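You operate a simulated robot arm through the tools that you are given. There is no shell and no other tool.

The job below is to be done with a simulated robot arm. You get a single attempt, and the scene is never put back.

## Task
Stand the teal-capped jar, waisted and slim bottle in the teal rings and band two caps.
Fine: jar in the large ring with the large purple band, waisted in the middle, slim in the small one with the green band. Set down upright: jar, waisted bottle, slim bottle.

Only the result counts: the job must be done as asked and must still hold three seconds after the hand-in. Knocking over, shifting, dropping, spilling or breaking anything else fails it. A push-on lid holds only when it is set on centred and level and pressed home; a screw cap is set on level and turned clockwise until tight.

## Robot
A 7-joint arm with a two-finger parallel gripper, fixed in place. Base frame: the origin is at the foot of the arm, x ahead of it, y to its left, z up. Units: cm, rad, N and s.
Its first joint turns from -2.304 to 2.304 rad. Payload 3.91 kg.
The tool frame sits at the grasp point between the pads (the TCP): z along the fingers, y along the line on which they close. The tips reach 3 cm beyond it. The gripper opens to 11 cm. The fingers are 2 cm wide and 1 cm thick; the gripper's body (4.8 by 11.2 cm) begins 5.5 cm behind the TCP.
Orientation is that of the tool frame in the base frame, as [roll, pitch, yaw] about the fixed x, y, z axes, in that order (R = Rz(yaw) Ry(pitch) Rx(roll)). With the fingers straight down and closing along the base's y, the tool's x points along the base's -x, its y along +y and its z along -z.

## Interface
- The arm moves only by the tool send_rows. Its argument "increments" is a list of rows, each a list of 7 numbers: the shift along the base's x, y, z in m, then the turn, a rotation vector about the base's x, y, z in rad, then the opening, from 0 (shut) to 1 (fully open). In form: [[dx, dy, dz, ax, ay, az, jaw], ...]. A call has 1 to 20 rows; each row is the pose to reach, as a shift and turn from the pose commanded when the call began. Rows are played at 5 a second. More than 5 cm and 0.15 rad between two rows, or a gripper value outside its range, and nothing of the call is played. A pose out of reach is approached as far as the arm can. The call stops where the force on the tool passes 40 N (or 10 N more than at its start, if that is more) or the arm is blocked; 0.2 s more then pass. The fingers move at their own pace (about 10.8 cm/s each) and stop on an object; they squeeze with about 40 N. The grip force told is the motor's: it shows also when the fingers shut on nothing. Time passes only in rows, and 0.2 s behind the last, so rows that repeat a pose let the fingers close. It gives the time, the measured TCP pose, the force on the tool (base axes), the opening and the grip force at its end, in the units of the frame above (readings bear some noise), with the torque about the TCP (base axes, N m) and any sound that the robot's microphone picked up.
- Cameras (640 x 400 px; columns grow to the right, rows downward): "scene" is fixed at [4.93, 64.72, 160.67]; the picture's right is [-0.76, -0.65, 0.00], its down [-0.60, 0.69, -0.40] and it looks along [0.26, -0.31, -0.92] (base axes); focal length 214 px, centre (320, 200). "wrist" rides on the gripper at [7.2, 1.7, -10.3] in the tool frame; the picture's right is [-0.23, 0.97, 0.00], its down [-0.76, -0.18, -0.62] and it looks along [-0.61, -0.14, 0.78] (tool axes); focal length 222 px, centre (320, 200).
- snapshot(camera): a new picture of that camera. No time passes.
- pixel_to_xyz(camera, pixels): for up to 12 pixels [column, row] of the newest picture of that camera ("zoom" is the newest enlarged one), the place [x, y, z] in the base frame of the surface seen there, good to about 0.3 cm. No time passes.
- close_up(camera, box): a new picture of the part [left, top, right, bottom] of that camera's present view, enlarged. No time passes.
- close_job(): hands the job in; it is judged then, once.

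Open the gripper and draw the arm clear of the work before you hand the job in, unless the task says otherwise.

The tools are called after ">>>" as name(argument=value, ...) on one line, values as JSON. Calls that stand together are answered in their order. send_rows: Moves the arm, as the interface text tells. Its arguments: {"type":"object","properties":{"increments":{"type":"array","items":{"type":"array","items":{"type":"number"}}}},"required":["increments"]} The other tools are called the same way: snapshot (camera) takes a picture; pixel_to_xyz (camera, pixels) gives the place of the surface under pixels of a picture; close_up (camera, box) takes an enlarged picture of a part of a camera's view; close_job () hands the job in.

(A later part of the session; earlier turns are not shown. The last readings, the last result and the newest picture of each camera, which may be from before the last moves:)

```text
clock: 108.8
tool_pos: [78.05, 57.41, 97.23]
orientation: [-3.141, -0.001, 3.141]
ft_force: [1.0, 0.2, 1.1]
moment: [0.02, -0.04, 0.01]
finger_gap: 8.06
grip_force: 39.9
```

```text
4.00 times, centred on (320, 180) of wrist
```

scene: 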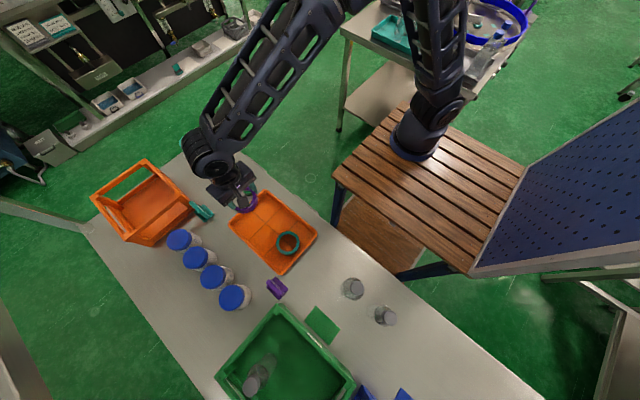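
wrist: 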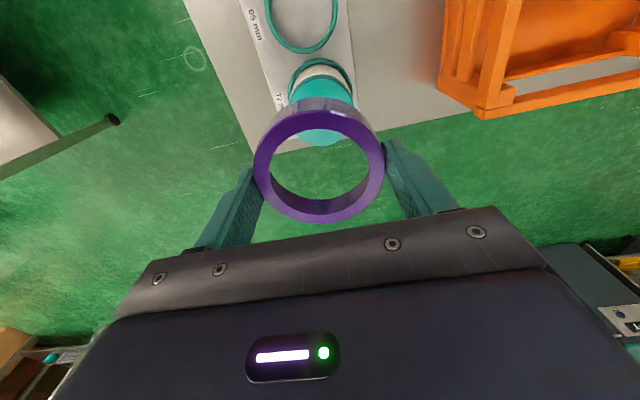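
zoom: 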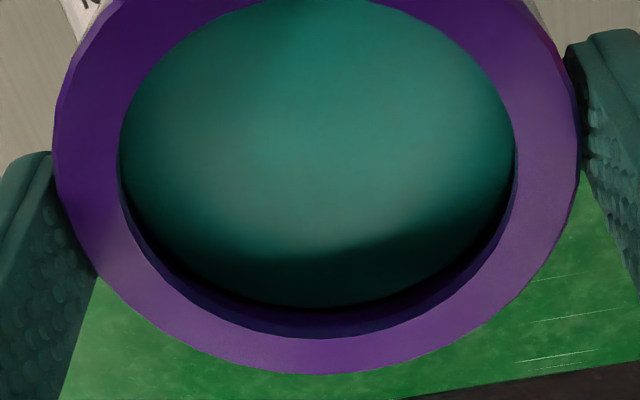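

The lid is concentric inside the hole with no contact force. I lower to z≈96.3, then open the jaws so the band drops the last few millimetres onto the lid.

>>> send_rows(increments=[[0, 0, -0.003, 0, 0, 0, 0.66], [0, 0, -0.006, 0, 0, 0, 0.66], [0, 0, -0.0075, 0, 0, 0, 0.66], [0, 0, -0.0075, 0, 0, 0, 0.66]])

>>> close_up(camera="wrist", box=[220, 90, 420, 230])

>>> close_up(camera="scene", box=[150, 110, 230, 170])

```text
clock: 109.8
tool_pos: [77.84, 57.44, 96.33]
orientation: [-3.141, -0.002, -3.141]
ft_force: [0.6, 0.3, 0.3]
moment: [-0.02, 0.01, -0.01]
finger_gap: 8.02
grip_force: 39.9
```

```text
2.86 times, centred on (320, 160) of wrist
```

zoom: 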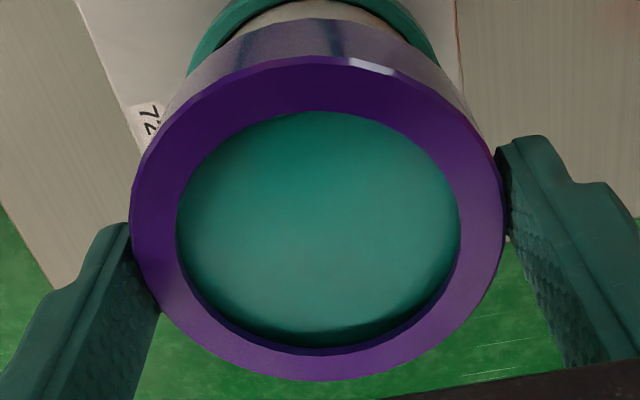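

```text
6.67 times, centred on (190, 140) of scene
```

zoom: 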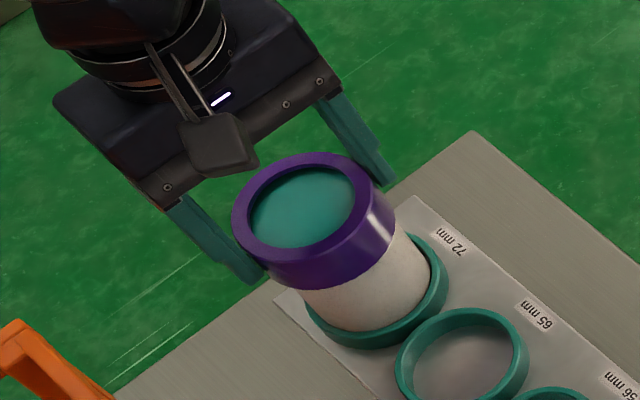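

Fz ≈0 and the band surrounds the lid evenly. I open the jaws now.

>>> send_rows(increments=[[0, 0, 0, 0, 0, 0, 0.74], [0, 0, 0, 0, 0, 0, 0.8], [0, 0, 0, 0, 0, 0, 0.9], [0, 0, 0, 0, 0, 0, 0.95]])

>>> close_up(camera="wrist", box=[220, 90, 420, 230])

>>> close_up(camera="scene", box=[150, 110, 230, 170])

```text
clock: 110.8
tool_pos: [77.78, 57.35, 96.35]
orientation: [3.141, 0.0, -3.14]
ft_force: [-0.4, 0.2, 1.1]
moment: [-0.02, -0.04, -0.01]
finger_gap: 10.42
grip_force: 0.0
```

```text
2.86 times, centred on (320, 160) of wrist
```

zoom: 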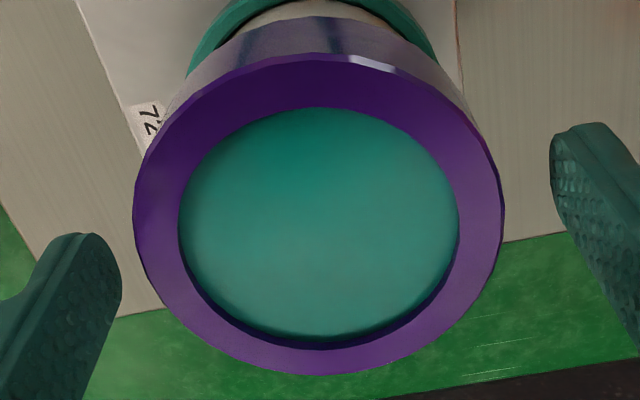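

```text
6.67 times, centred on (190, 140) of scene
```

zoom: 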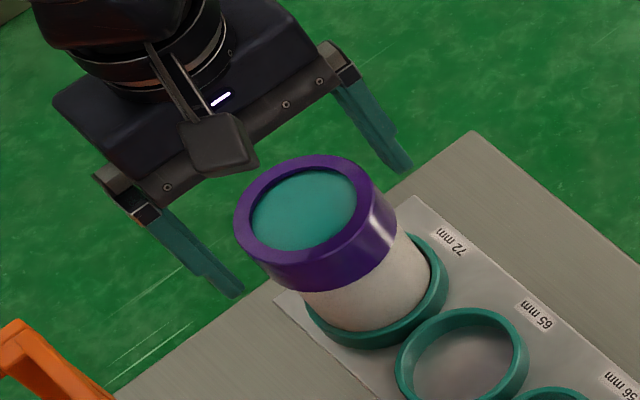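

The fingers opened freely and the band sits on the lid, centred under the TCP (top z≈95). I raise, set the gap to 6.3 cm so the fingertips line up with the rim, and will press it home from above.

>>> send_rows(increments=[[0, 0, 0.015, 0, 0, 0, 0.95], [0, 0, 0.04, 0, 0, 0, 0.95], [0, 0, 0.04, 0, 0, 0, 0.6], [0, 0, 0.04, 0, 0, 0, 0.585], [0, 0, 0.04, 0, 0, 0, 0.585]])

>>> close_up(camera="wrist", box=[220, 70, 420, 230])

```text
clock: 112.0
tool_pos: [77.68, 57.38, 100.31]
orientation: [3.141, 0.0, 3.141]
ft_force: [0.1, 0.2, -0.1]
moment: [-0.01, 0.04, 0.0]
finger_gap: 6.44
grip_force: 0.0
```

```text
2.50 times, centred on (320, 150) of wrist
```

zoom: 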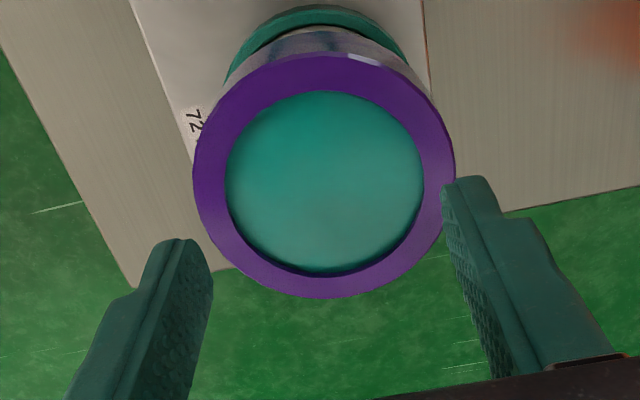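

The fingertips straddle the rim with the band 0.1 cm to the +y side. I shift +0.1 cm and descend onto the rim in small steps, pressing to about 25–30 N.

>>> send_rows(increments=[[0, 0.001, -0.01, 0, 0, 0, 0.585], [0, 0.001, -0.018, 0, 0, 0, 0.585], [0, 0.001, -0.021, 0, 0, 0, 0.585], [0, 0.001, -0.0225, 0, 0, 0, 0.585], [0, 0.001, -0.024, 0, 0, 0, 0.585], [0, 0.001, -0.024, 0, 0, 0, 0.585]])

>>> close_up(camera="wrist", box=[220, 70, 420, 230])

```text
clock: 113.4
tool_pos: [77.84, 57.57, 98.1]
orientation: [3.139, 0.004, 3.14]
ft_force: [2.0, -0.3, 21.8]
moment: [-0.14, -0.04, -0.03]
finger_gap: 6.45
grip_force: 0.0
```

```text
2.50 times, centred on (320, 150) of wrist
```

zoom: 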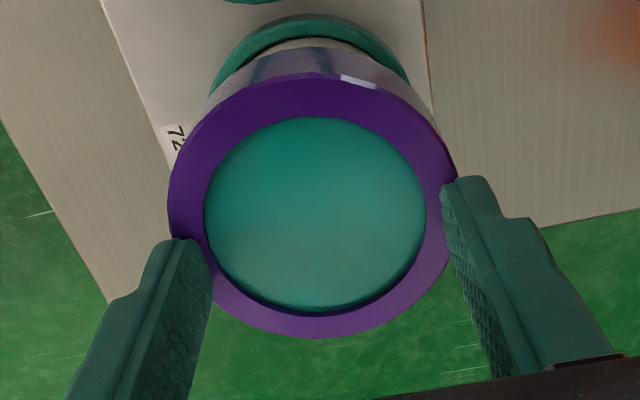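

Fz is 21.8 N on the rim, band level. I press a bit more to make sure it is fully home.

>>> send_rows(increments=[[0, 0, -0.0005, 0, 0, 0, 0.585], [0, 0, -0.001, 0, 0, 0, 0.585], [0, 0, -0.0015, 0, 0, 0, 0.585], [0, 0, -0.0015, 0, 0, 0, 0.585]])

>>> close_up(camera="wrist", box=[220, 70, 420, 230])

>>> close_up(camera="scene", box=[150, 110, 230, 170])

```text
clock: 114.3
tool_pos: [77.89, 57.62, 98.19]
orientation: [3.137, 0.002, -3.141]
ft_force: [-1.4, -3.2, 12.8]
moment: [-0.19, 0.03, -0.03]
finger_gap: 6.42
grip_force: 0.0
stopped in row 4: the force on the tool passed its limit at 40 N (the readings are from after the stop); the commanded pose is now the measured one
```

```text
2.50 times, centred on (320, 150) of wrist
```

zoom: 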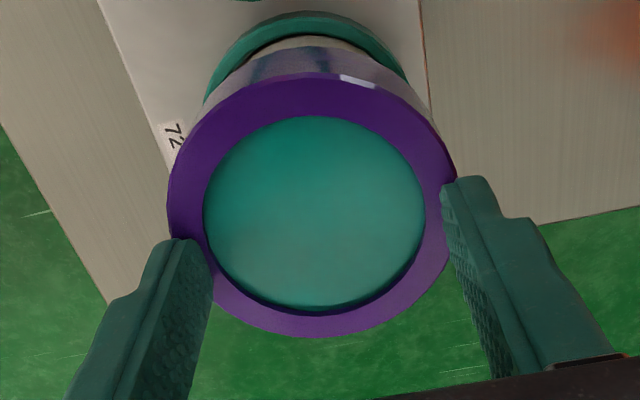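

```text
6.67 times, centred on (190, 140) of scene
```

zoom: 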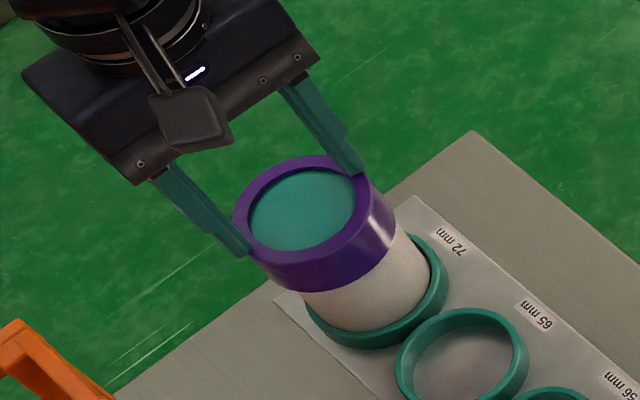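

The press reached the 40 N limit with the band level on the lid, so it is home. I lift off straight up and check.

>>> send_rows(increments=[[0, 0, 0.01, 0, 0, 0, 0.585], [0, 0, 0.04, 0.004, 0, 0, 0.585], [-0.02, 0, 0.08, 0.004, 0, 0, 0.8], [-0.06, -0.002, 0.09, 0.004, 0, 0, 1], [-0.1, -0.004, 0.09, 0.004, 0, 0, 1], [-0.12, -0.004, 0.09, 0.004, 0, 0, 1], [-0.12, -0.004, 0.09, 0.004, 0, 0, 1]])

>>> snapshot(camera="wrist")

>>> close_up(camera="scene", box=[150, 100, 270, 200])

```text
clock: 115.9
tool_pos: [65.98, 57.3, 106.87]
orientation: [3.136, 0.001, -3.141]
ft_force: [-0.4, 0.2, -0.4]
moment: [0.01, -0.02, 0.0]
finger_gap: 11.0
grip_force: 0.0
```

```text
taken
```

wrist: 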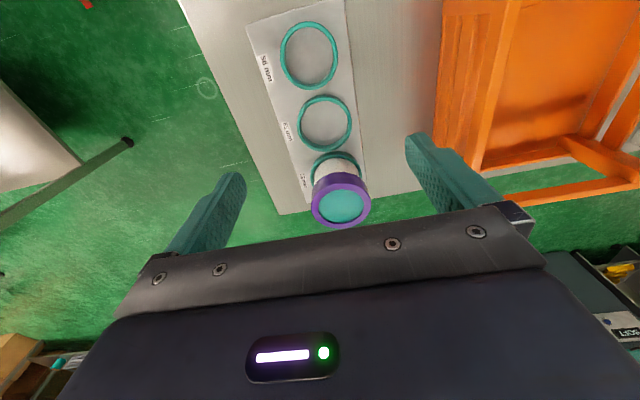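

```text
4.00 times, centred on (210, 150) of scene
```

zoom: 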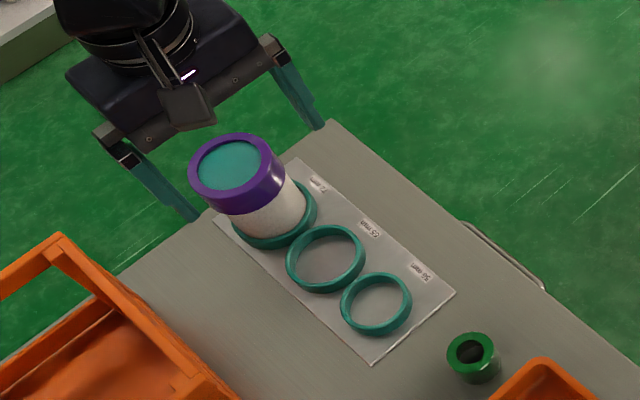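

The banded jar stands level in its ring. Next is the waisted bottle at about (-1.0,58.0); I travel there high (z≈112), keeping the jaws closing along y, and correct the tiny roll offset.

>>> send_rows(increments=[[-0.02, 0, 0.03, -0.002, 0, 0, 1], [-0.06, 0.001, 0.048, -0.005, 0, 0, 1], [-0.1, 0.001, 0.048, -0.0055, 0, 0, 1], [-0.14, 0.002, 0.048, -0.0055, 0, 0, 1], [-0.18, 0.002, 0.048, -0.0055, 0, 0, 1], [-0.22, 0.003, 0.048, -0.0055, 0, 0, 1], [-0.26, 0.003, 0.048, -0.0055, 0, 0, 1], [-0.3, 0.004, 0.048, -0.0055, 0, 0, 1], [-0.34, 0.004, 0.048, -0.0055, 0, 0, 1], [-0.38, 0.005, 0.048, -0.0055, 0, 0, 1], [-0.42, 0.005, 0.048, -0.0055, 0, 0, 1], [-0.46, 0.006, 0.048, -0.0055, 0, 0, 1], [-0.5, 0.006, 0.048, -0.0055, 0, 0, 1], [-0.54, 0.007, 0.048, -0.0055, 0, 0, 1], [-0.58, 0.007, 0.048, -0.0055, 0, 0, 1], [-0.62, 0.008, 0.048, -0.0055, 0, 0, 1], [-0.65, 0.008, 0.048, -0.0055, 0, 0, 1], [-0.669, 0.008, 0.048, -0.0055, 0, 0, 1], [-0.669, 0.008, 0.048, -0.0055, 0, 0, 1]])

>>> snapshot(camera="wrist")

```text
clock: 119.9
tool_pos: [-0.95, 57.86, 111.68]
orientation: [3.141, 0.001, 3.141]
ft_force: [0.6, 0.4, -0.3]
moment: [0.01, -0.01, 0.02]
finger_gap: 10.99
grip_force: 0.1
```

```text
taken
```

wrist: 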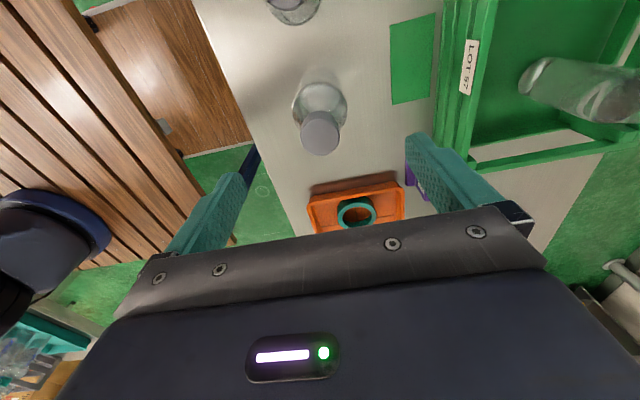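

The waisted bottle's cap is at about (320,133). I zoom in to fit the cap centre and height.

>>> close_up(camera="wrist", box=[260, 70, 380, 170])

>>> pixel_to_xyz(camera="zoom", pixels=[[320, 260], [340, 280], [300, 280], [320, 300], [350, 260], [310, 240], [330, 310], [290, 260]])

```text
4.00 times, centred on (320, 120) of wrist
```

zoom: 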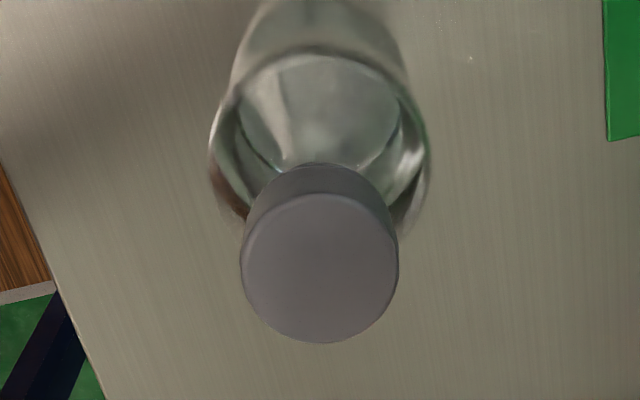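

```text
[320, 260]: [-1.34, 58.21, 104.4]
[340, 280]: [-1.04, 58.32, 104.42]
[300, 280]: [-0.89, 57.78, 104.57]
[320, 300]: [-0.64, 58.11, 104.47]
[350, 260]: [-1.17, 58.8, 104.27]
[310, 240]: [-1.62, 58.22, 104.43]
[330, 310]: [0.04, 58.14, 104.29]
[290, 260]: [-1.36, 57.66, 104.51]
```

The cap top is at z≈104.4 with centre about (-0.85,58.0), radius 1.66. I lower to z≈103 and take a closer look for alignment.

>>> send_rows(increments=[[0.0015, 0, -0.03, 0, 0, 0, 1], [0.0015, 0, -0.06, 0, 0, 0, 0.9], [0.0015, 0, -0.09, 0, 0, 0, 0.8], [0.0015, 0, -0.09, 0, 0, 0, 0.8], [0.0015, 0, -0.09, 0, 0, 0, 0.8]])

>>> snapshot(camera="wrist")

>>> close_up(camera="wrist", box=[220, 80, 420, 230])

```text
clock: 121.1
tool_pos: [-0.81, 57.8, 102.66]
orientation: [3.141, 0.002, 3.141]
ft_force: [0.1, -0.2, 0.1]
moment: [0.0, 0.02, -0.06]
finger_gap: 8.84
grip_force: 0.1
```

```text
taken
```

wrist: 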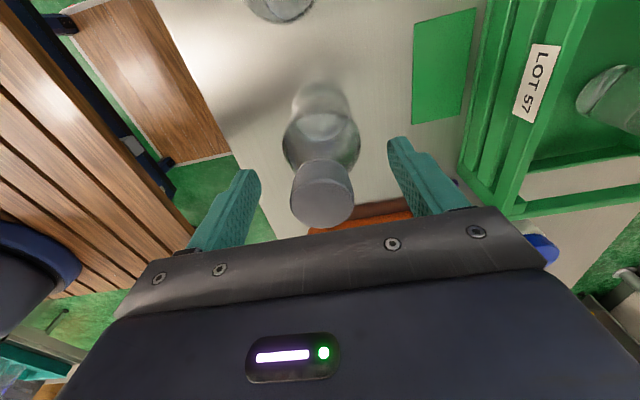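

```text
2.67 times, centred on (320, 155) of wrist
```

zoom: 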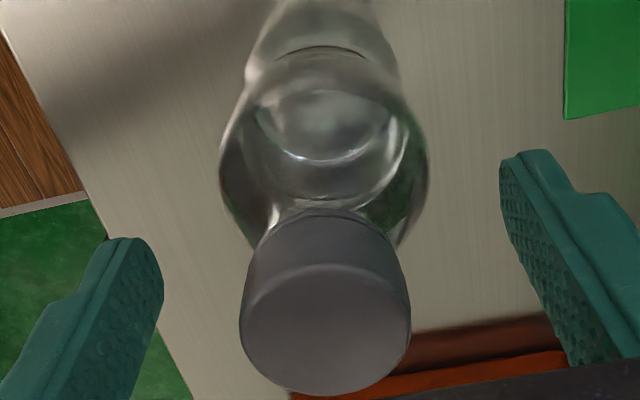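

Averaging readings, the true TCP is about (-0.79,57.92,102.67) and the bottle axis (-0.85,58.05). I shift slightly and lower around the bulge toward z≈99.3, leaving clearance between palm and cap.

>>> send_rows(increments=[[-0.0006, 0.001, -0.01, 0, 0, 0, 0.8], [-0.0006, 0.001, -0.02, 0, 0, 0, 0.8], [-0.0006, 0.001, -0.027, 0, 0, 0, 0.8], [-0.0006, 0.001, -0.031, 0, 0, 0, 0.8], [-0.0006, 0.001, -0.0335, 0, 0, 0, 0.8], [-0.0006, 0.001, -0.0335, 0, 0, 0, 0.8]])

>>> snapshot(camera="wrist")

>>> close_up(camera="scene", box=[300, 245, 412, 335])

```text
clock: 122.5
tool_pos: [-0.91, 58.08, 99.28]
orientation: [3.14, 0.002, -3.141]
ft_force: [-0.1, 0.6, 0.9]
moment: [-0.01, 0.01, -0.02]
finger_gap: 8.81
grip_force: 0.0
```

```text
taken
```

wrist: 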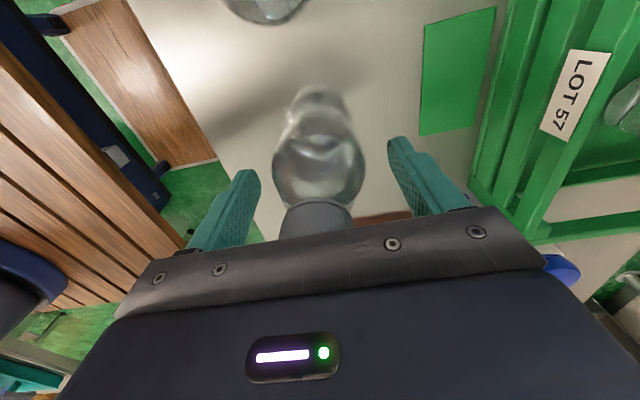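

```text
4.44 times, centred on (356, 290) of scene
```

zoom: 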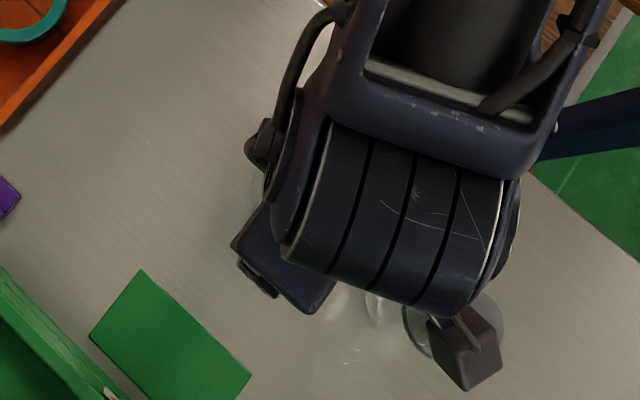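

Force is ≈0 with the fingers straddling the bulge and the cap just below the palm. I close the jaws on the bottle.

>>> send_rows(increments=[[0, 0, 0, 0, 0, 0, 0.65], [0, 0, 0, 0, 0, 0, 0.5], [0, 0, 0, 0, 0, 0, 0.4], [0, 0, 0, 0, 0, 0, 0.4]])

>>> close_up(camera="wrist", box=[220, 70, 420, 240])

```text
clock: 123.5
tool_pos: [-0.82, 58.04, 99.53]
orientation: [-3.14, 0.001, 3.141]
ft_force: [0.2, -0.9, 2.1]
moment: [-0.06, -0.01, 0.02]
finger_gap: 5.88
grip_force: 40.1
```

```text
2.35 times, centred on (320, 155) of wrist
```

zoom: 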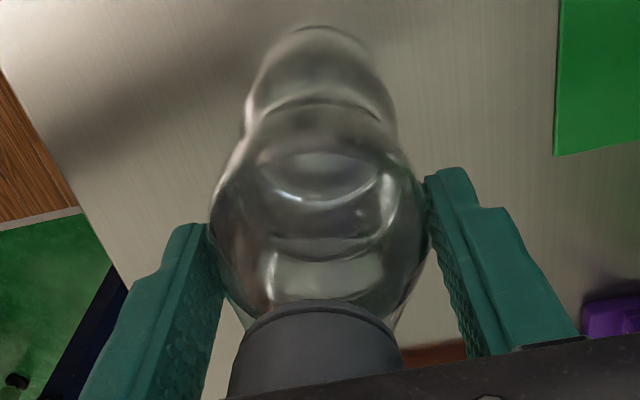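

Gripped at 5.88 cm with 40 N. I lift 2 cm and check that the bottle stays vertical and does not slip.

>>> send_rows(increments=[[0, 0, 0.003, 0, 0, 0, 0.4], [0, 0, 0.01, 0, 0, 0, 0.4], [0, 0, 0.02, 0, 0, 0, 0.4], [0, 0, 0.02, 0, 0, 0, 0.4], [0, 0, 0.02, 0, 0, 0, 0.4]])

>>> close_up(camera="wrist", box=[220, 70, 420, 240])

```text
clock: 124.7
tool_pos: [-0.83, 58.03, 101.58]
orientation: [-3.142, 0.003, -3.14]
ft_force: [0.7, 0.9, -3.4]
moment: [0.0, -0.03, -0.01]
finger_gap: 5.87
grip_force: 40.2
```

```text
2.35 times, centred on (320, 155) of wrist
```

zoom: 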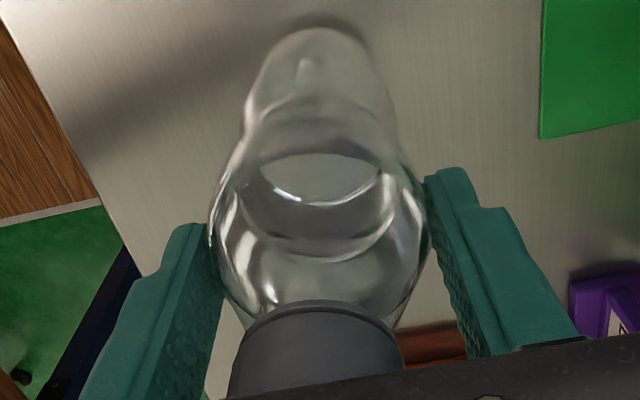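

The bottle hangs straight (3.4 N weight, no slip). I raise it and carry it along y≈57.5 to above the 65 mm ring, base at about z≈92.

>>> send_rows(increments=[[0, 0, 0.025, 0, 0, 0, 0.4], [0.02, 0, 0.048, 0, 0, 0, 0.4], [0.06, 0, 0.05, 0, 0, 0, 0.4], [0.1, -0.001, 0.05, 0, 0, 0, 0.4], [0.14, -0.001, 0.05, 0, 0, 0, 0.4], [0.18, -0.002, 0.05, 0, 0, 0, 0.4], [0.22, -0.002, 0.05, 0, 0, 0, 0.4], [0.26, -0.003, 0.05, 0, 0, 0, 0.4], [0.3, -0.004, 0.05, 0, 0, 0, 0.4], [0.34, -0.004, 0.05, 0, 0, 0, 0.4], [0.38, -0.005, 0.05, 0, 0, 0, 0.4], [0.42, -0.005, 0.05, 0, 0, 0, 0.4], [0.46, -0.006, 0.05, 0, 0, 0, 0.4], [0.5, -0.007, 0.05, 0, 0, 0, 0.4], [0.54, -0.007, 0.05, 0, 0, 0, 0.4], [0.58, -0.008, 0.05, 0, 0, 0, 0.4], [0.62, -0.009, 0.05, 0, 0, 0, 0.4], [0.65, -0.009, 0.05, 0, 0, 0, 0.4], [0.67, -0.009, 0.05, 0, 0, 0, 0.4], [0.67, -0.009, 0.05, 0, 0, 0, 0.4]])

>>> snapshot(camera="wrist")

>>> snapshot(camera="scene")

```text
clock: 128.9
tool_pos: [66.14, 57.35, 106.25]
orientation: [3.141, 0.002, 3.141]
ft_force: [-0.4, 0.3, -4.2]
moment: [0.0, -0.04, 0.01]
finger_gap: 5.89
grip_force: 40.1
```

```text
taken
```

wrist: 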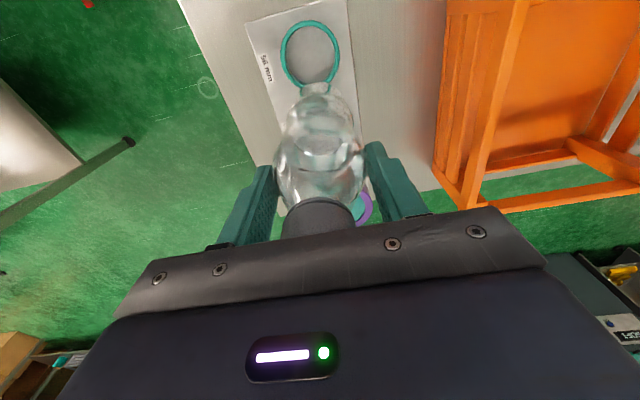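

```text
taken
```

scene: 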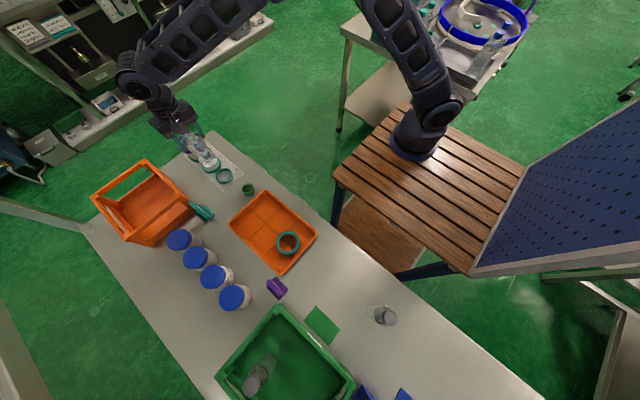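

The bottle hangs over the rack near x≈66. I move to x≈69.6 and lower until its base is about 0.6 cm above the ring rim.

>>> send_rows(increments=[[0.02, 0, 0, 0, 0, 0, 0.4], [0.0345, 0, -0.01, 0, 0, 0, 0.4], [0.0345, 0, -0.03, 0, 0, 0, 0.4], [0.0345, 0, -0.042, 0, 0, 0, 0.4], [0.0345, 0, -0.045, 0, 0, 0, 0.4], [0.0345, 0, -0.045, 0, 0, 0, 0.4]])

>>> snapshot(camera="wrist")

>>> close_up(camera="wrist", box=[260, 40, 388, 150])

>>> close_up(camera="scene", box=[150, 110, 250, 190])

```text
clock: 130.3
tool_pos: [69.61, 57.17, 101.83]
orientation: [-3.141, 0.002, -3.141]
ft_force: [-0.7, 0.6, -4.2]
moment: [0.0, -0.04, -0.02]
finger_gap: 5.88
grip_force: 39.6
```

```text
taken
```

wrist: 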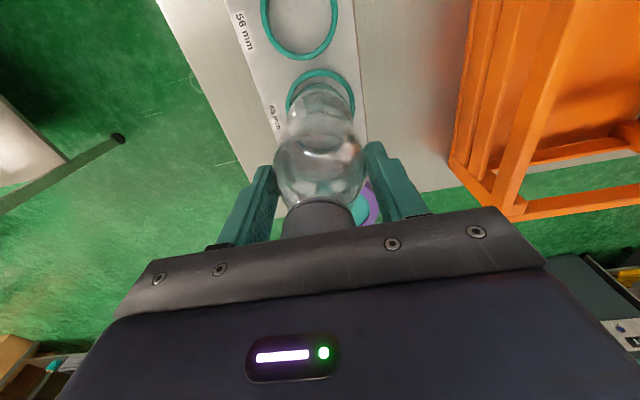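

```text
3.64 times, centred on (324, 95) of wrist
```

zoom: 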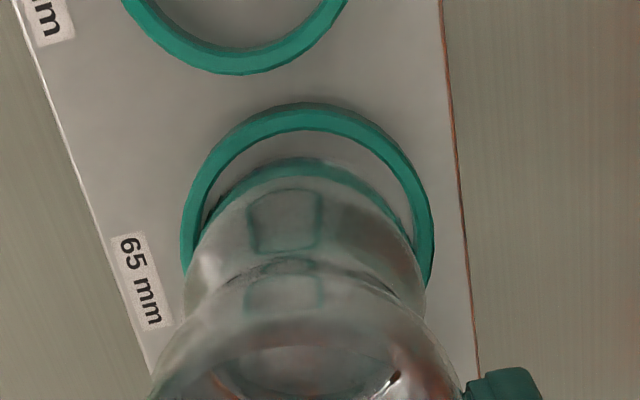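

```text
5.00 times, centred on (200, 150) of scene
```

zoom: 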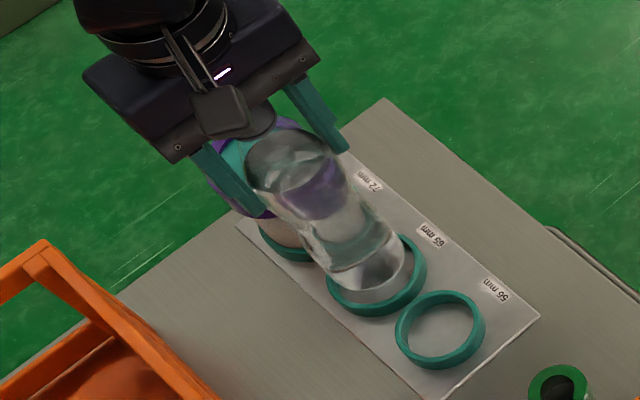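

Ring centre computes to (69.56,57.2) and the bottle axis is at about (69.55,57.12). I nudge +0.05 cm in y and lower slowly so the base nears the rim, checking force.

>>> send_rows(increments=[[0.0003, 0.0005, -0.002, 0, 0, 0, 0.4], [0.0003, 0.0005, -0.004, 0, 0, 0, 0.4], [0.0003, 0.0005, -0.006, 0, 0, 0, 0.4], [0.0003, 0.0005, -0.006, 0, 0, 0, 0.4]])

>>> close_up(camera="wrist", box=[270, 50, 380, 150])

>>> close_up(camera="scene", box=[190, 135, 250, 185])

```text
clock: 131.3
tool_pos: [69.61, 57.15, 101.21]
orientation: [-3.141, 0.001, 3.141]
ft_force: [-0.1, 0.0, -3.3]
moment: [0.02, -0.01, 0.02]
finger_gap: 5.87
grip_force: 39.8
```

```text
4.00 times, centred on (325, 100) of wrist
```

zoom: 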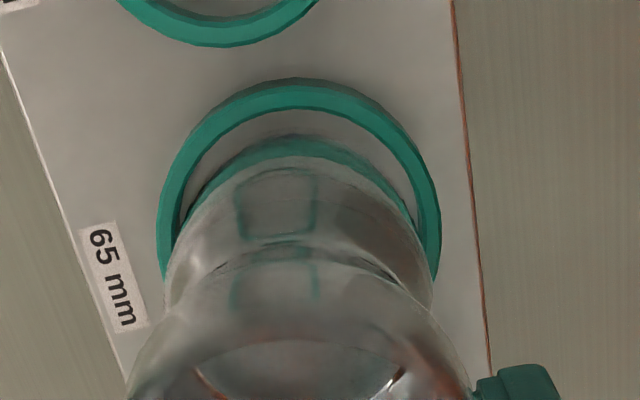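

```text
8.00 times, centred on (220, 160) of scene
```

zoom: 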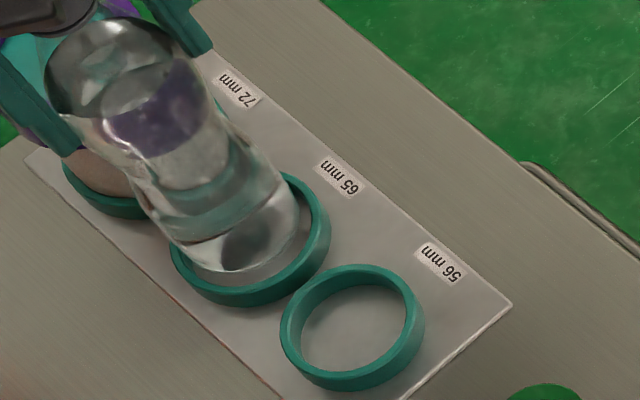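

Base and ring look aligned laterally; along x the base seems about 0.1 cm far. I shift -0.1 cm in x and lower in fine steps past the rim height, watching the force.

>>> send_rows(increments=[[-0.001, 0, 0, 0, 0, 0, 0.4], [-0.001, 0, -0.002, 0, 0, 0, 0.4], [-0.001, 0, -0.004, 0, 0, 0, 0.4], [-0.001, 0, -0.005, 0, 0, 0, 0.4], [-0.001, 0, -0.005, 0, 0, 0, 0.4]])

>>> close_up(camera="wrist", box=[270, 50, 380, 150])

>>> close_up(camera="scene", box=[190, 135, 250, 185])

```text
clock: 132.5
tool_pos: [69.49, 57.14, 100.85]
orientation: [-3.141, 0.001, -3.141]
ft_force: [0.2, 0.5, -3.0]
moment: [-0.02, 0.03, -0.03]
finger_gap: 5.82
grip_force: 39.9
```

```text
4.00 times, centred on (325, 100) of wrist
```

zoom: 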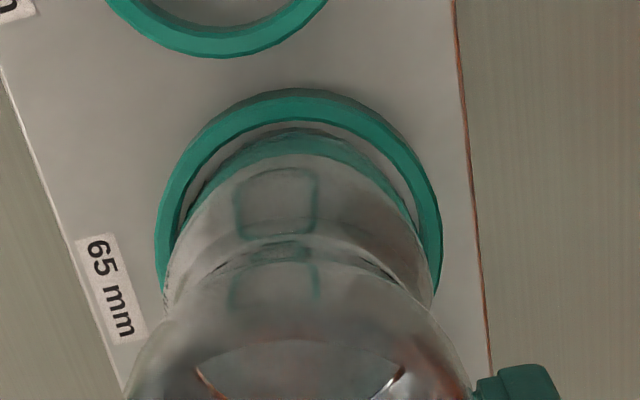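

```text
8.00 times, centred on (220, 160) of scene
```

zoom: 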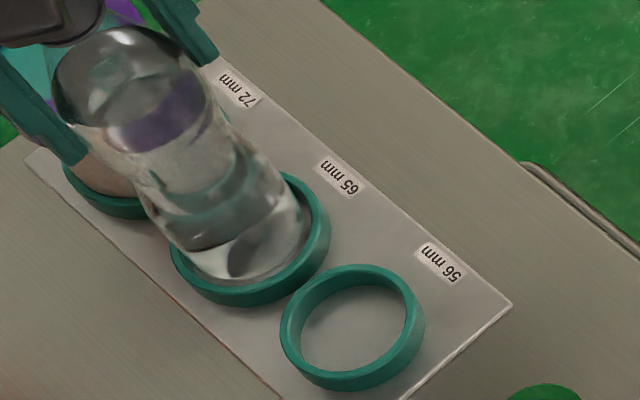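

The base is now at the rim level with a small even gap and no contact. I continue down in fine steps to seat it on the plate.

>>> send_rows(increments=[[0, 0, -0.003, 0, 0, 0, 0.4], [0, 0, -0.005, 0, 0, 0, 0.4], [0, 0, -0.007, 0, 0, 0, 0.4], [0, 0, -0.009, 0, 0, 0, 0.4], [0, 0, -0.0095, 0, 0, 0, 0.4]])

>>> close_up(camera="wrist", box=[270, 50, 380, 150])

>>> close_up(camera="scene", box=[190, 135, 250, 185])

```text
clock: 133.7
tool_pos: [69.33, 57.26, 99.73]
orientation: [3.141, 0.001, 3.141]
ft_force: [-0.5, 0.9, -3.6]
moment: [0.0, 0.0, 0.01]
finger_gap: 5.83
grip_force: 40.4
```

```text
4.00 times, centred on (325, 100) of wrist
```

zoom: 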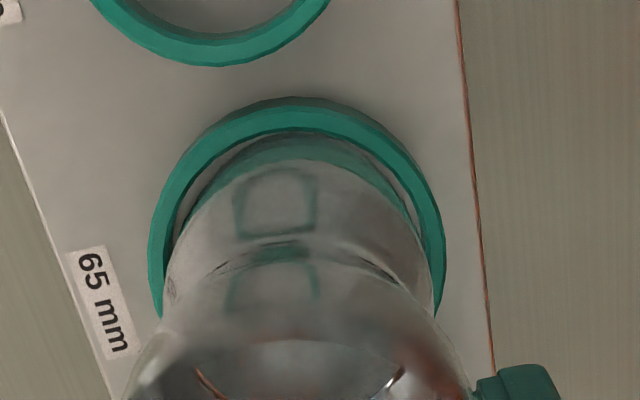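

```text
8.00 times, centred on (220, 160) of scene
```

zoom: 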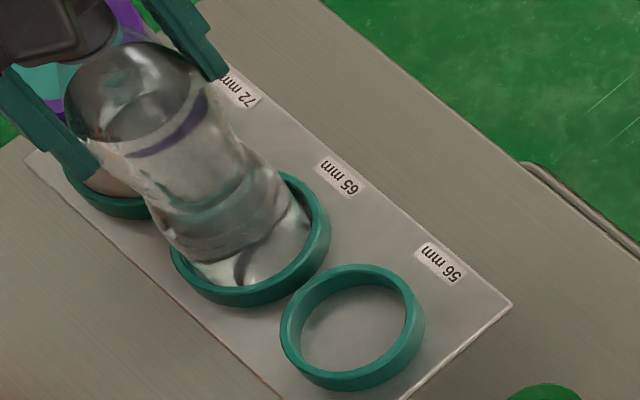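

Inside the ring and still hanging free (-3.6 N). I lower a few more tenths until the plate takes the weight.

>>> send_rows(increments=[[0, 0, -0.001, 0, 0, 0, 0.4], [0, 0, -0.002, 0, 0, 0, 0.4], [0, 0, -0.002, 0, 0, 0, 0.4]])

```text
clock: 134.5
tool_pos: [69.45, 57.22, 99.84]
orientation: [3.139, 0.005, -3.141]
ft_force: [0.7, -3.3, 20.9]
moment: [-0.24, 0.35, 0.0]
finger_gap: 5.87
grip_force: 40.5
```

The plate contact shows +21 N. I back off 0.12 cm to unload and open the jaws gently.

>>> send_rows(increments=[[0, 0, 0.001, 0, 0, 0, 0.4], [0, 0, 0.0013, 0, 0, 0, 0.4], [0, 0, 0.0013, 0, 0, 0, 0.5], [0, 0, 0.0013, 0, 0, 0, 0.56], [0, 0, 0.0013, 0, 0, 0, 0.65], [0, 0, 0.0013, 0, 0, 0, 0.8], [0, 0, 0.0013, 0, 0, 0, 0.85]])

>>> snapshot(camera="wrist")

>>> close_up(camera="scene", box=[170, 115, 250, 185])

```text
clock: 136.1
tool_pos: [69.51, 57.36, 99.69]
orientation: [3.142, 0.003, 3.141]
ft_force: [-0.5, 0.5, 0.0]
moment: [0.0, 0.0, 0.01]
finger_gap: 9.36
grip_force: 0.0
```

```text
taken
```

wrist: 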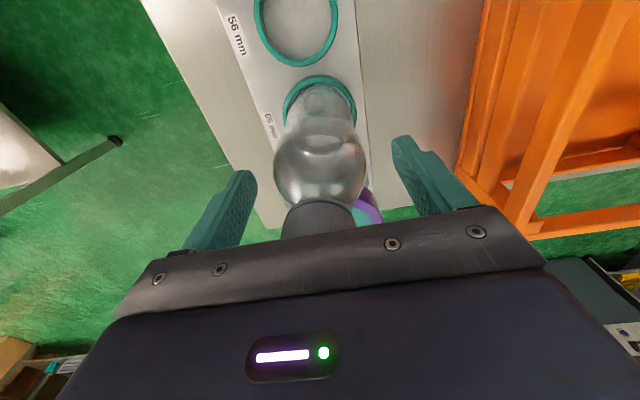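

```text
5.71 times, centred on (210, 150) of scene
```

zoom: 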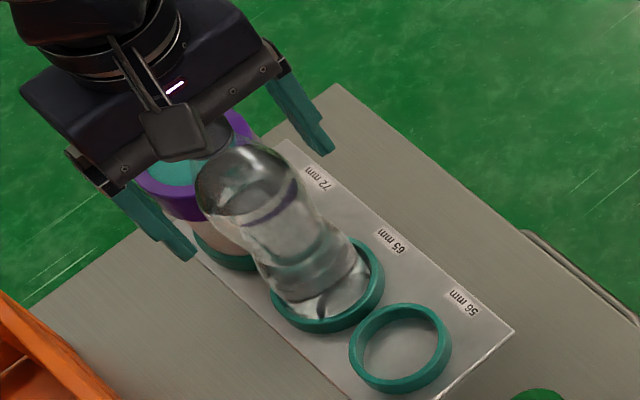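

The bottle stands in the 65 mm ring and the fingers are clear. I rise straight up and check the rack.

>>> send_rows(increments=[[0, 0, 0.02, 0, 0, 0, 0.9], [0, 0, 0.06, 0, 0, 0, 1], [0, 0, 0.1, 0, 0, 0, 1], [-0.02, 0, 0.13, 0, 0, 0, 1], [-0.06, 0.001, 0.135, 0, 0, 0, 1], [-0.1, 0.001, 0.135, 0, 0, 0, 1], [-0.1, 0.001, 0.135, 0, 0, 0, 1]])

>>> snapshot(camera="wrist")

>>> close_up(camera="scene", box=[160, 110, 260, 190])

```text
clock: 137.7
tool_pos: [59.32, 57.29, 113.19]
orientation: [3.141, 0.003, 3.14]
ft_force: [0.0, 0.5, 0.3]
moment: [0.02, -0.01, 0.01]
finger_gap: 10.99
grip_force: 0.0
```

```text
taken
```

wrist: 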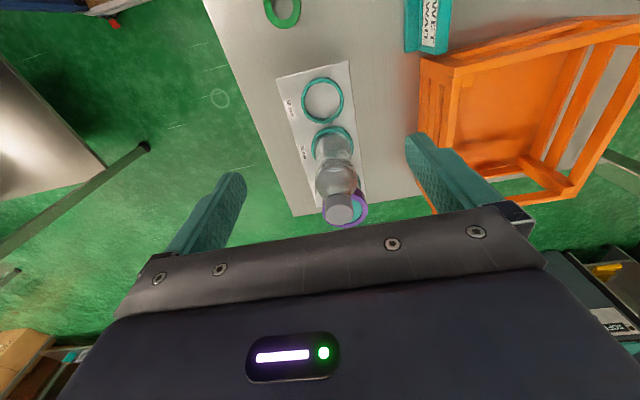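

```text
5.00 times, centred on (210, 150) of scene
```

zoom: 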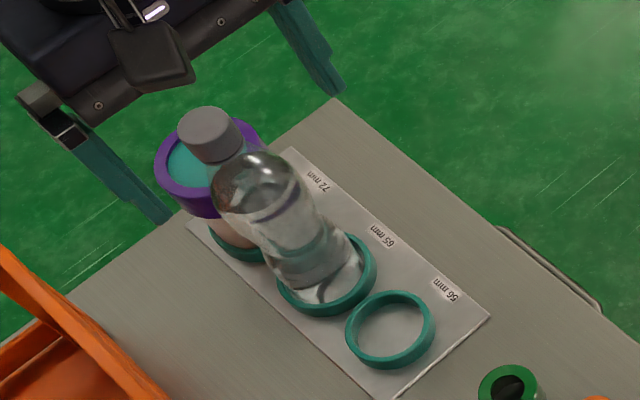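

Both the jar and waisted bottle stand upright. Now I travel to the slim bottle at about (-10.3,58.1) at z≈113.

>>> send_rows(increments=[[-0.03, 0, 0, 0, 0, 0, 1], [-0.07, 0.001, 0, 0, 0, 0, 1], [-0.11, 0.001, 0, 0, 0, 0, 1], [-0.15, 0.002, 0, 0, 0, 0, 1], [-0.19, 0.002, 0, 0, 0, 0, 1], [-0.23, 0.003, 0, 0, 0, 0, 1], [-0.27, 0.003, 0, 0, 0, 0, 1], [-0.31, 0.004, 0, 0, 0, 0, 1], [-0.35, 0.004, 0, 0, 0, 0, 1], [-0.39, 0.005, 0, 0, 0, 0, 1], [-0.43, 0.005, 0, 0, 0, 0, 1], [-0.47, 0.006, 0, 0, 0, 0, 1], [-0.51, 0.006, 0, 0, 0, 0, 1], [-0.55, 0.007, 0, 0, 0, 0, 1], [-0.59, 0.007, 0, 0, 0, 0, 1], [-0.63, 0.008, 0, 0, 0, 0, 1], [-0.67, 0.008, 0, 0, 0, 0, 1], [-0.698, 0.008, 0, 0, 0, 0, 1], [-0.698, 0.008, 0, 0, 0, 0, 1], [-0.698, 0.008, 0, 0, 0, 0, 1]])

>>> snapshot(camera="wrist")

>>> close_up(camera="wrist", box=[260, 70, 380, 170])

>>> pixel_to_xyz(camera="zoom", pixels=[[320, 240], [320, 250], [310, 260], [330, 260], [320, 270], [340, 250], [300, 250]])

```text
clock: 141.9
tool_pos: [-10.47, 58.2, 113.48]
orientation: [-3.141, 0.001, 3.141]
ft_force: [-0.5, -0.1, -0.3]
moment: [-0.03, 0.04, -0.03]
finger_gap: 10.98
grip_force: 0.0
```

```text
taken
```

wrist: 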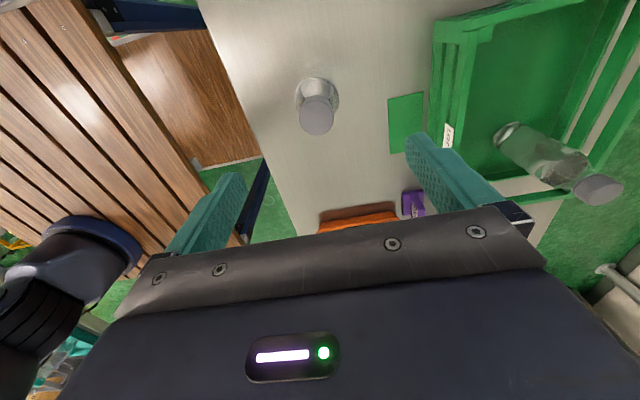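

```text
4.00 times, centred on (320, 120) of wrist
```

zoom: 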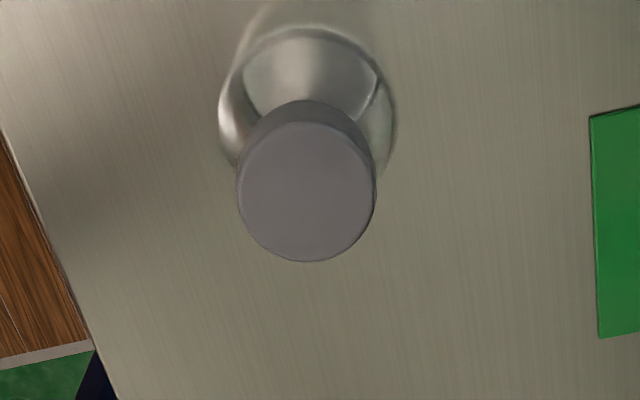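

```text
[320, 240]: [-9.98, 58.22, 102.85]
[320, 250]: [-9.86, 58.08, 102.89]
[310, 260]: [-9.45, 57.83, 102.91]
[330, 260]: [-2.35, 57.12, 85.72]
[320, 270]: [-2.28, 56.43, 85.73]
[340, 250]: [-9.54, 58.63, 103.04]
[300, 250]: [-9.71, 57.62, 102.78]
```

Slim cap: top z≈102.9, axis at about (-10.8,57.9), radius 1.6. I shift over it and lower to z≈102.6 for a closer look.

>>> send_rows(increments=[[-0.005, -0.0018, -0.03, 0, 0, 0, 0.9], [-0.005, -0.0018, -0.065, 0, 0, 0, 0.8], [-0.005, -0.0018, -0.095, 0, 0, 0, 0.75], [-0.005, -0.0018, -0.106, 0, 0, 0, 0.75], [-0.005, -0.0018, -0.106, 0, 0, 0, 0.75]])

>>> close_up(camera="wrist", box=[220, 80, 420, 240])

```text
clock: 143.1
tool_pos: [-10.81, 57.89, 102.58]
orientation: [-3.141, 0.002, -3.141]
ft_force: [-0.3, -0.6, -0.6]
moment: [0.03, -0.01, 0.01]
finger_gap: 8.24
grip_force: 0.0
```

```text
2.50 times, centred on (320, 160) of wrist
```

zoom: 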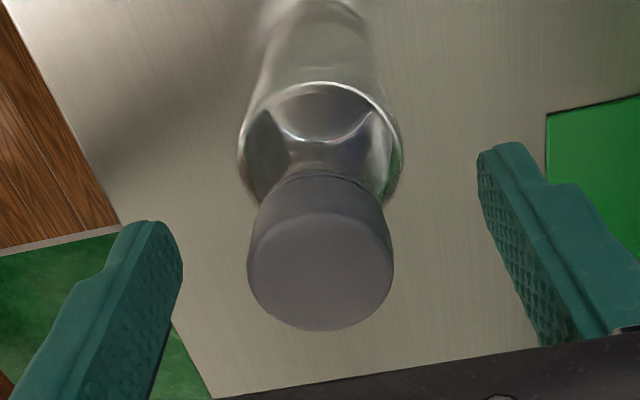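

The cap is centred within 0.06 cm of the TCP. I lower to z≈97.9 so the pads straddle the straight body below the shoulder.

>>> send_rows(increments=[[-0.0005, 0, -0.015, 0, 0, 0, 0.75], [-0.0005, 0, -0.03, 0, 0, 0, 0.75], [-0.0005, 0, -0.04, 0, 0, 0, 0.75], [-0.0005, 0, -0.045, 0, 0, 0, 0.75], [-0.0005, 0, -0.047, 0, 0, 0, 0.75], [-0.0005, 0, -0.047, 0, 0, 0, 0.75]])

>>> close_up(camera="wrist", box=[220, 60, 420, 240])

```text
clock: 144.5
tool_pos: [-10.93, 57.82, 97.94]
orientation: [3.141, 0.002, -3.142]
ft_force: [0.1, 0.6, -0.6]
moment: [0.01, -0.01, 0.0]
finger_gap: 8.28
grip_force: 0.0
```

```text
2.22 times, centred on (320, 150) of wrist
```

zoom: 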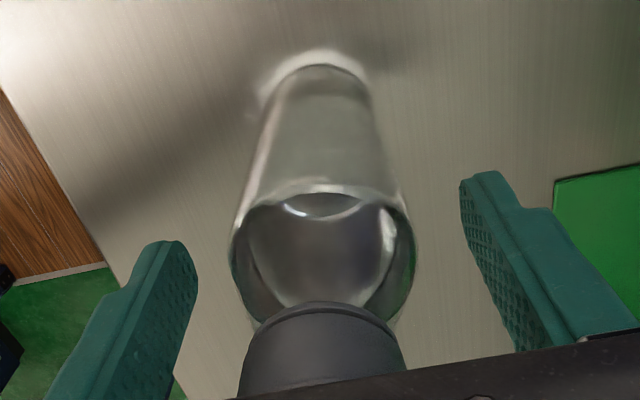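

No contact and the bottle stands between the fingers. I close the jaws on the body.

>>> send_rows(increments=[[0, 0, 0, 0, 0, 0, 0.6], [0, 0, 0, 0, 0, 0, 0.5], [0, 0, 0, 0, 0, 0, 0.35], [0, 0, 0, 0, 0, 0, 0.35]])

>>> close_up(camera="wrist", box=[220, 60, 420, 240])

```text
clock: 145.5
tool_pos: [-10.88, 57.85, 97.88]
orientation: [-3.141, 0.002, 3.141]
ft_force: [0.7, 0.7, 1.1]
moment: [0.09, 0.03, 0.02]
finger_gap: 5.08
grip_force: 39.9
```

```text
2.22 times, centred on (320, 150) of wrist
```

zoom: 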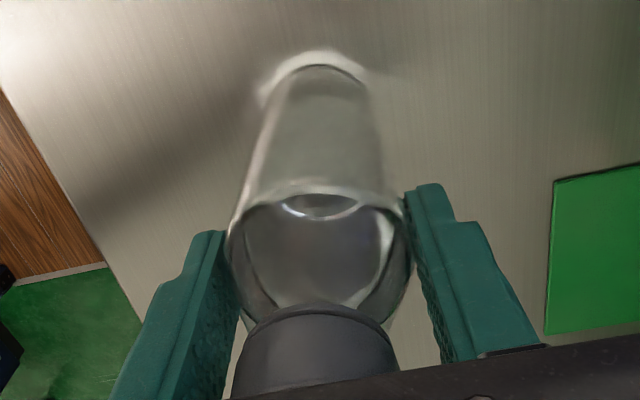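

Gripped at 5.08 cm (ring is 5.6). I lift 2 cm and check the hold.

>>> send_rows(increments=[[0, 0, 0.003, 0, 0, 0, 0.35], [0, 0, 0.01, 0, 0, 0, 0.35], [0, 0, 0.03, 0, 0, 0, 0.35], [0, 0, 0.06, 0, 0, 0, 0.35], [0, 0, 0.06, 0, 0, 0, 0.35]])

>>> close_up(camera="wrist", box=[220, 60, 420, 240])

```text
clock: 146.7
tool_pos: [-11.0, 57.83, 104.1]
orientation: [-3.141, 0.002, -3.14]
ft_force: [-0.3, -0.1, -3.2]
moment: [0.02, 0.0, 0.02]
finger_gap: 5.1
grip_force: 39.9
```

```text
2.22 times, centred on (320, 150) of wrist
```

zoom: 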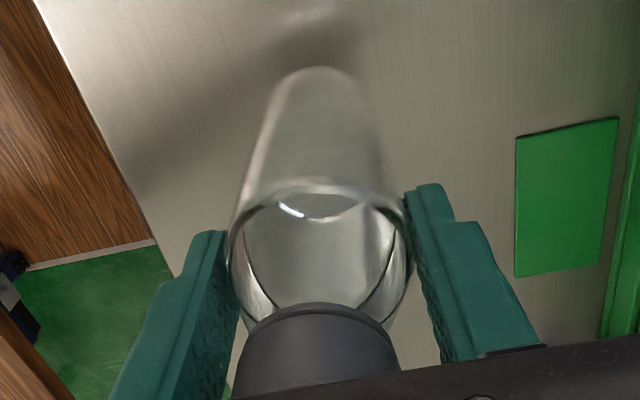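

Hold is firm (3.2 N). I carry the slim bottle to above the 56 mm ring at x≈61.6.

>>> send_rows(increments=[[0.03, 0, 0.005, 0, 0, 0, 0.35], [0.07, 0, 0.01, 0, 0, 0, 0.35], [0.11, -0.001, 0.01, 0, 0, 0, 0.35], [0.15, -0.001, 0.01, 0, 0, 0, 0.35], [0.19, -0.002, 0.01, 0, 0, 0, 0.35], [0.23, -0.002, 0.01, 0, 0, 0, 0.35], [0.27, -0.003, 0.01, 0, 0, 0, 0.35], [0.31, -0.003, 0.01, 0, 0, 0, 0.35], [0.35, -0.004, 0.01, 0, 0, 0, 0.35], [0.39, -0.004, 0.01, 0, 0, 0, 0.35], [0.43, -0.005, 0.01, 0, 0, 0, 0.35], [0.47, -0.005, 0.01, 0, 0, 0, 0.35], [0.51, -0.006, 0.01, 0, 0, 0, 0.35], [0.55, -0.006, 0.01, 0, 0, 0, 0.35], [0.59, -0.007, 0.01, 0, 0, 0, 0.35], [0.63, -0.007, 0.01, 0, 0, 0, 0.35], [0.67, -0.008, 0.01, 0, 0, 0, 0.35], [0.7, -0.008, 0.01, 0, 0, 0, 0.35], [0.72, -0.008, 0.01, 0, 0, 0, 0.35], [0.724, -0.008, 0.01, 0, 0, 0, 0.35]])

>>> send_rows(increments=[[0, 0, 0, 0, 0, 0, 0.35], [0, 0, 0, 0, 0, 0, 0.35]])

>>> snapshot(camera="wrist")

>>> close_up(camera="scene", box=[160, 100, 260, 190])

```text
clock: 150.9
tool_pos: [61.66, 57.11, 105.0]
orientation: [3.142, 0.002, -3.141]
ft_force: [0.1, -0.4, -2.6]
moment: [-0.01, 0.04, 0.02]
finger_gap: 5.07
grip_force: 39.6
```

```text
clock: 151.5
tool_pos: [61.65, 57.26, 105.06]
orientation: [3.141, 0.003, -3.141]
ft_force: [0.1, 0.0, -2.9]
moment: [0.01, -0.01, 0.0]
finger_gap: 5.09
grip_force: 40.1
```

```text
taken
```

wrist: 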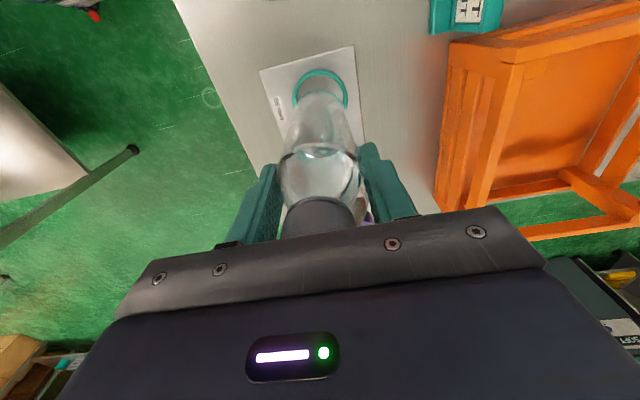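

```text
4.44 times, centred on (210, 145) of scene
```

zoom: 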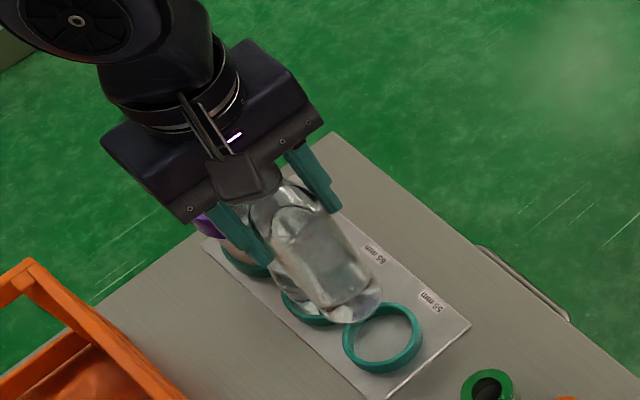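

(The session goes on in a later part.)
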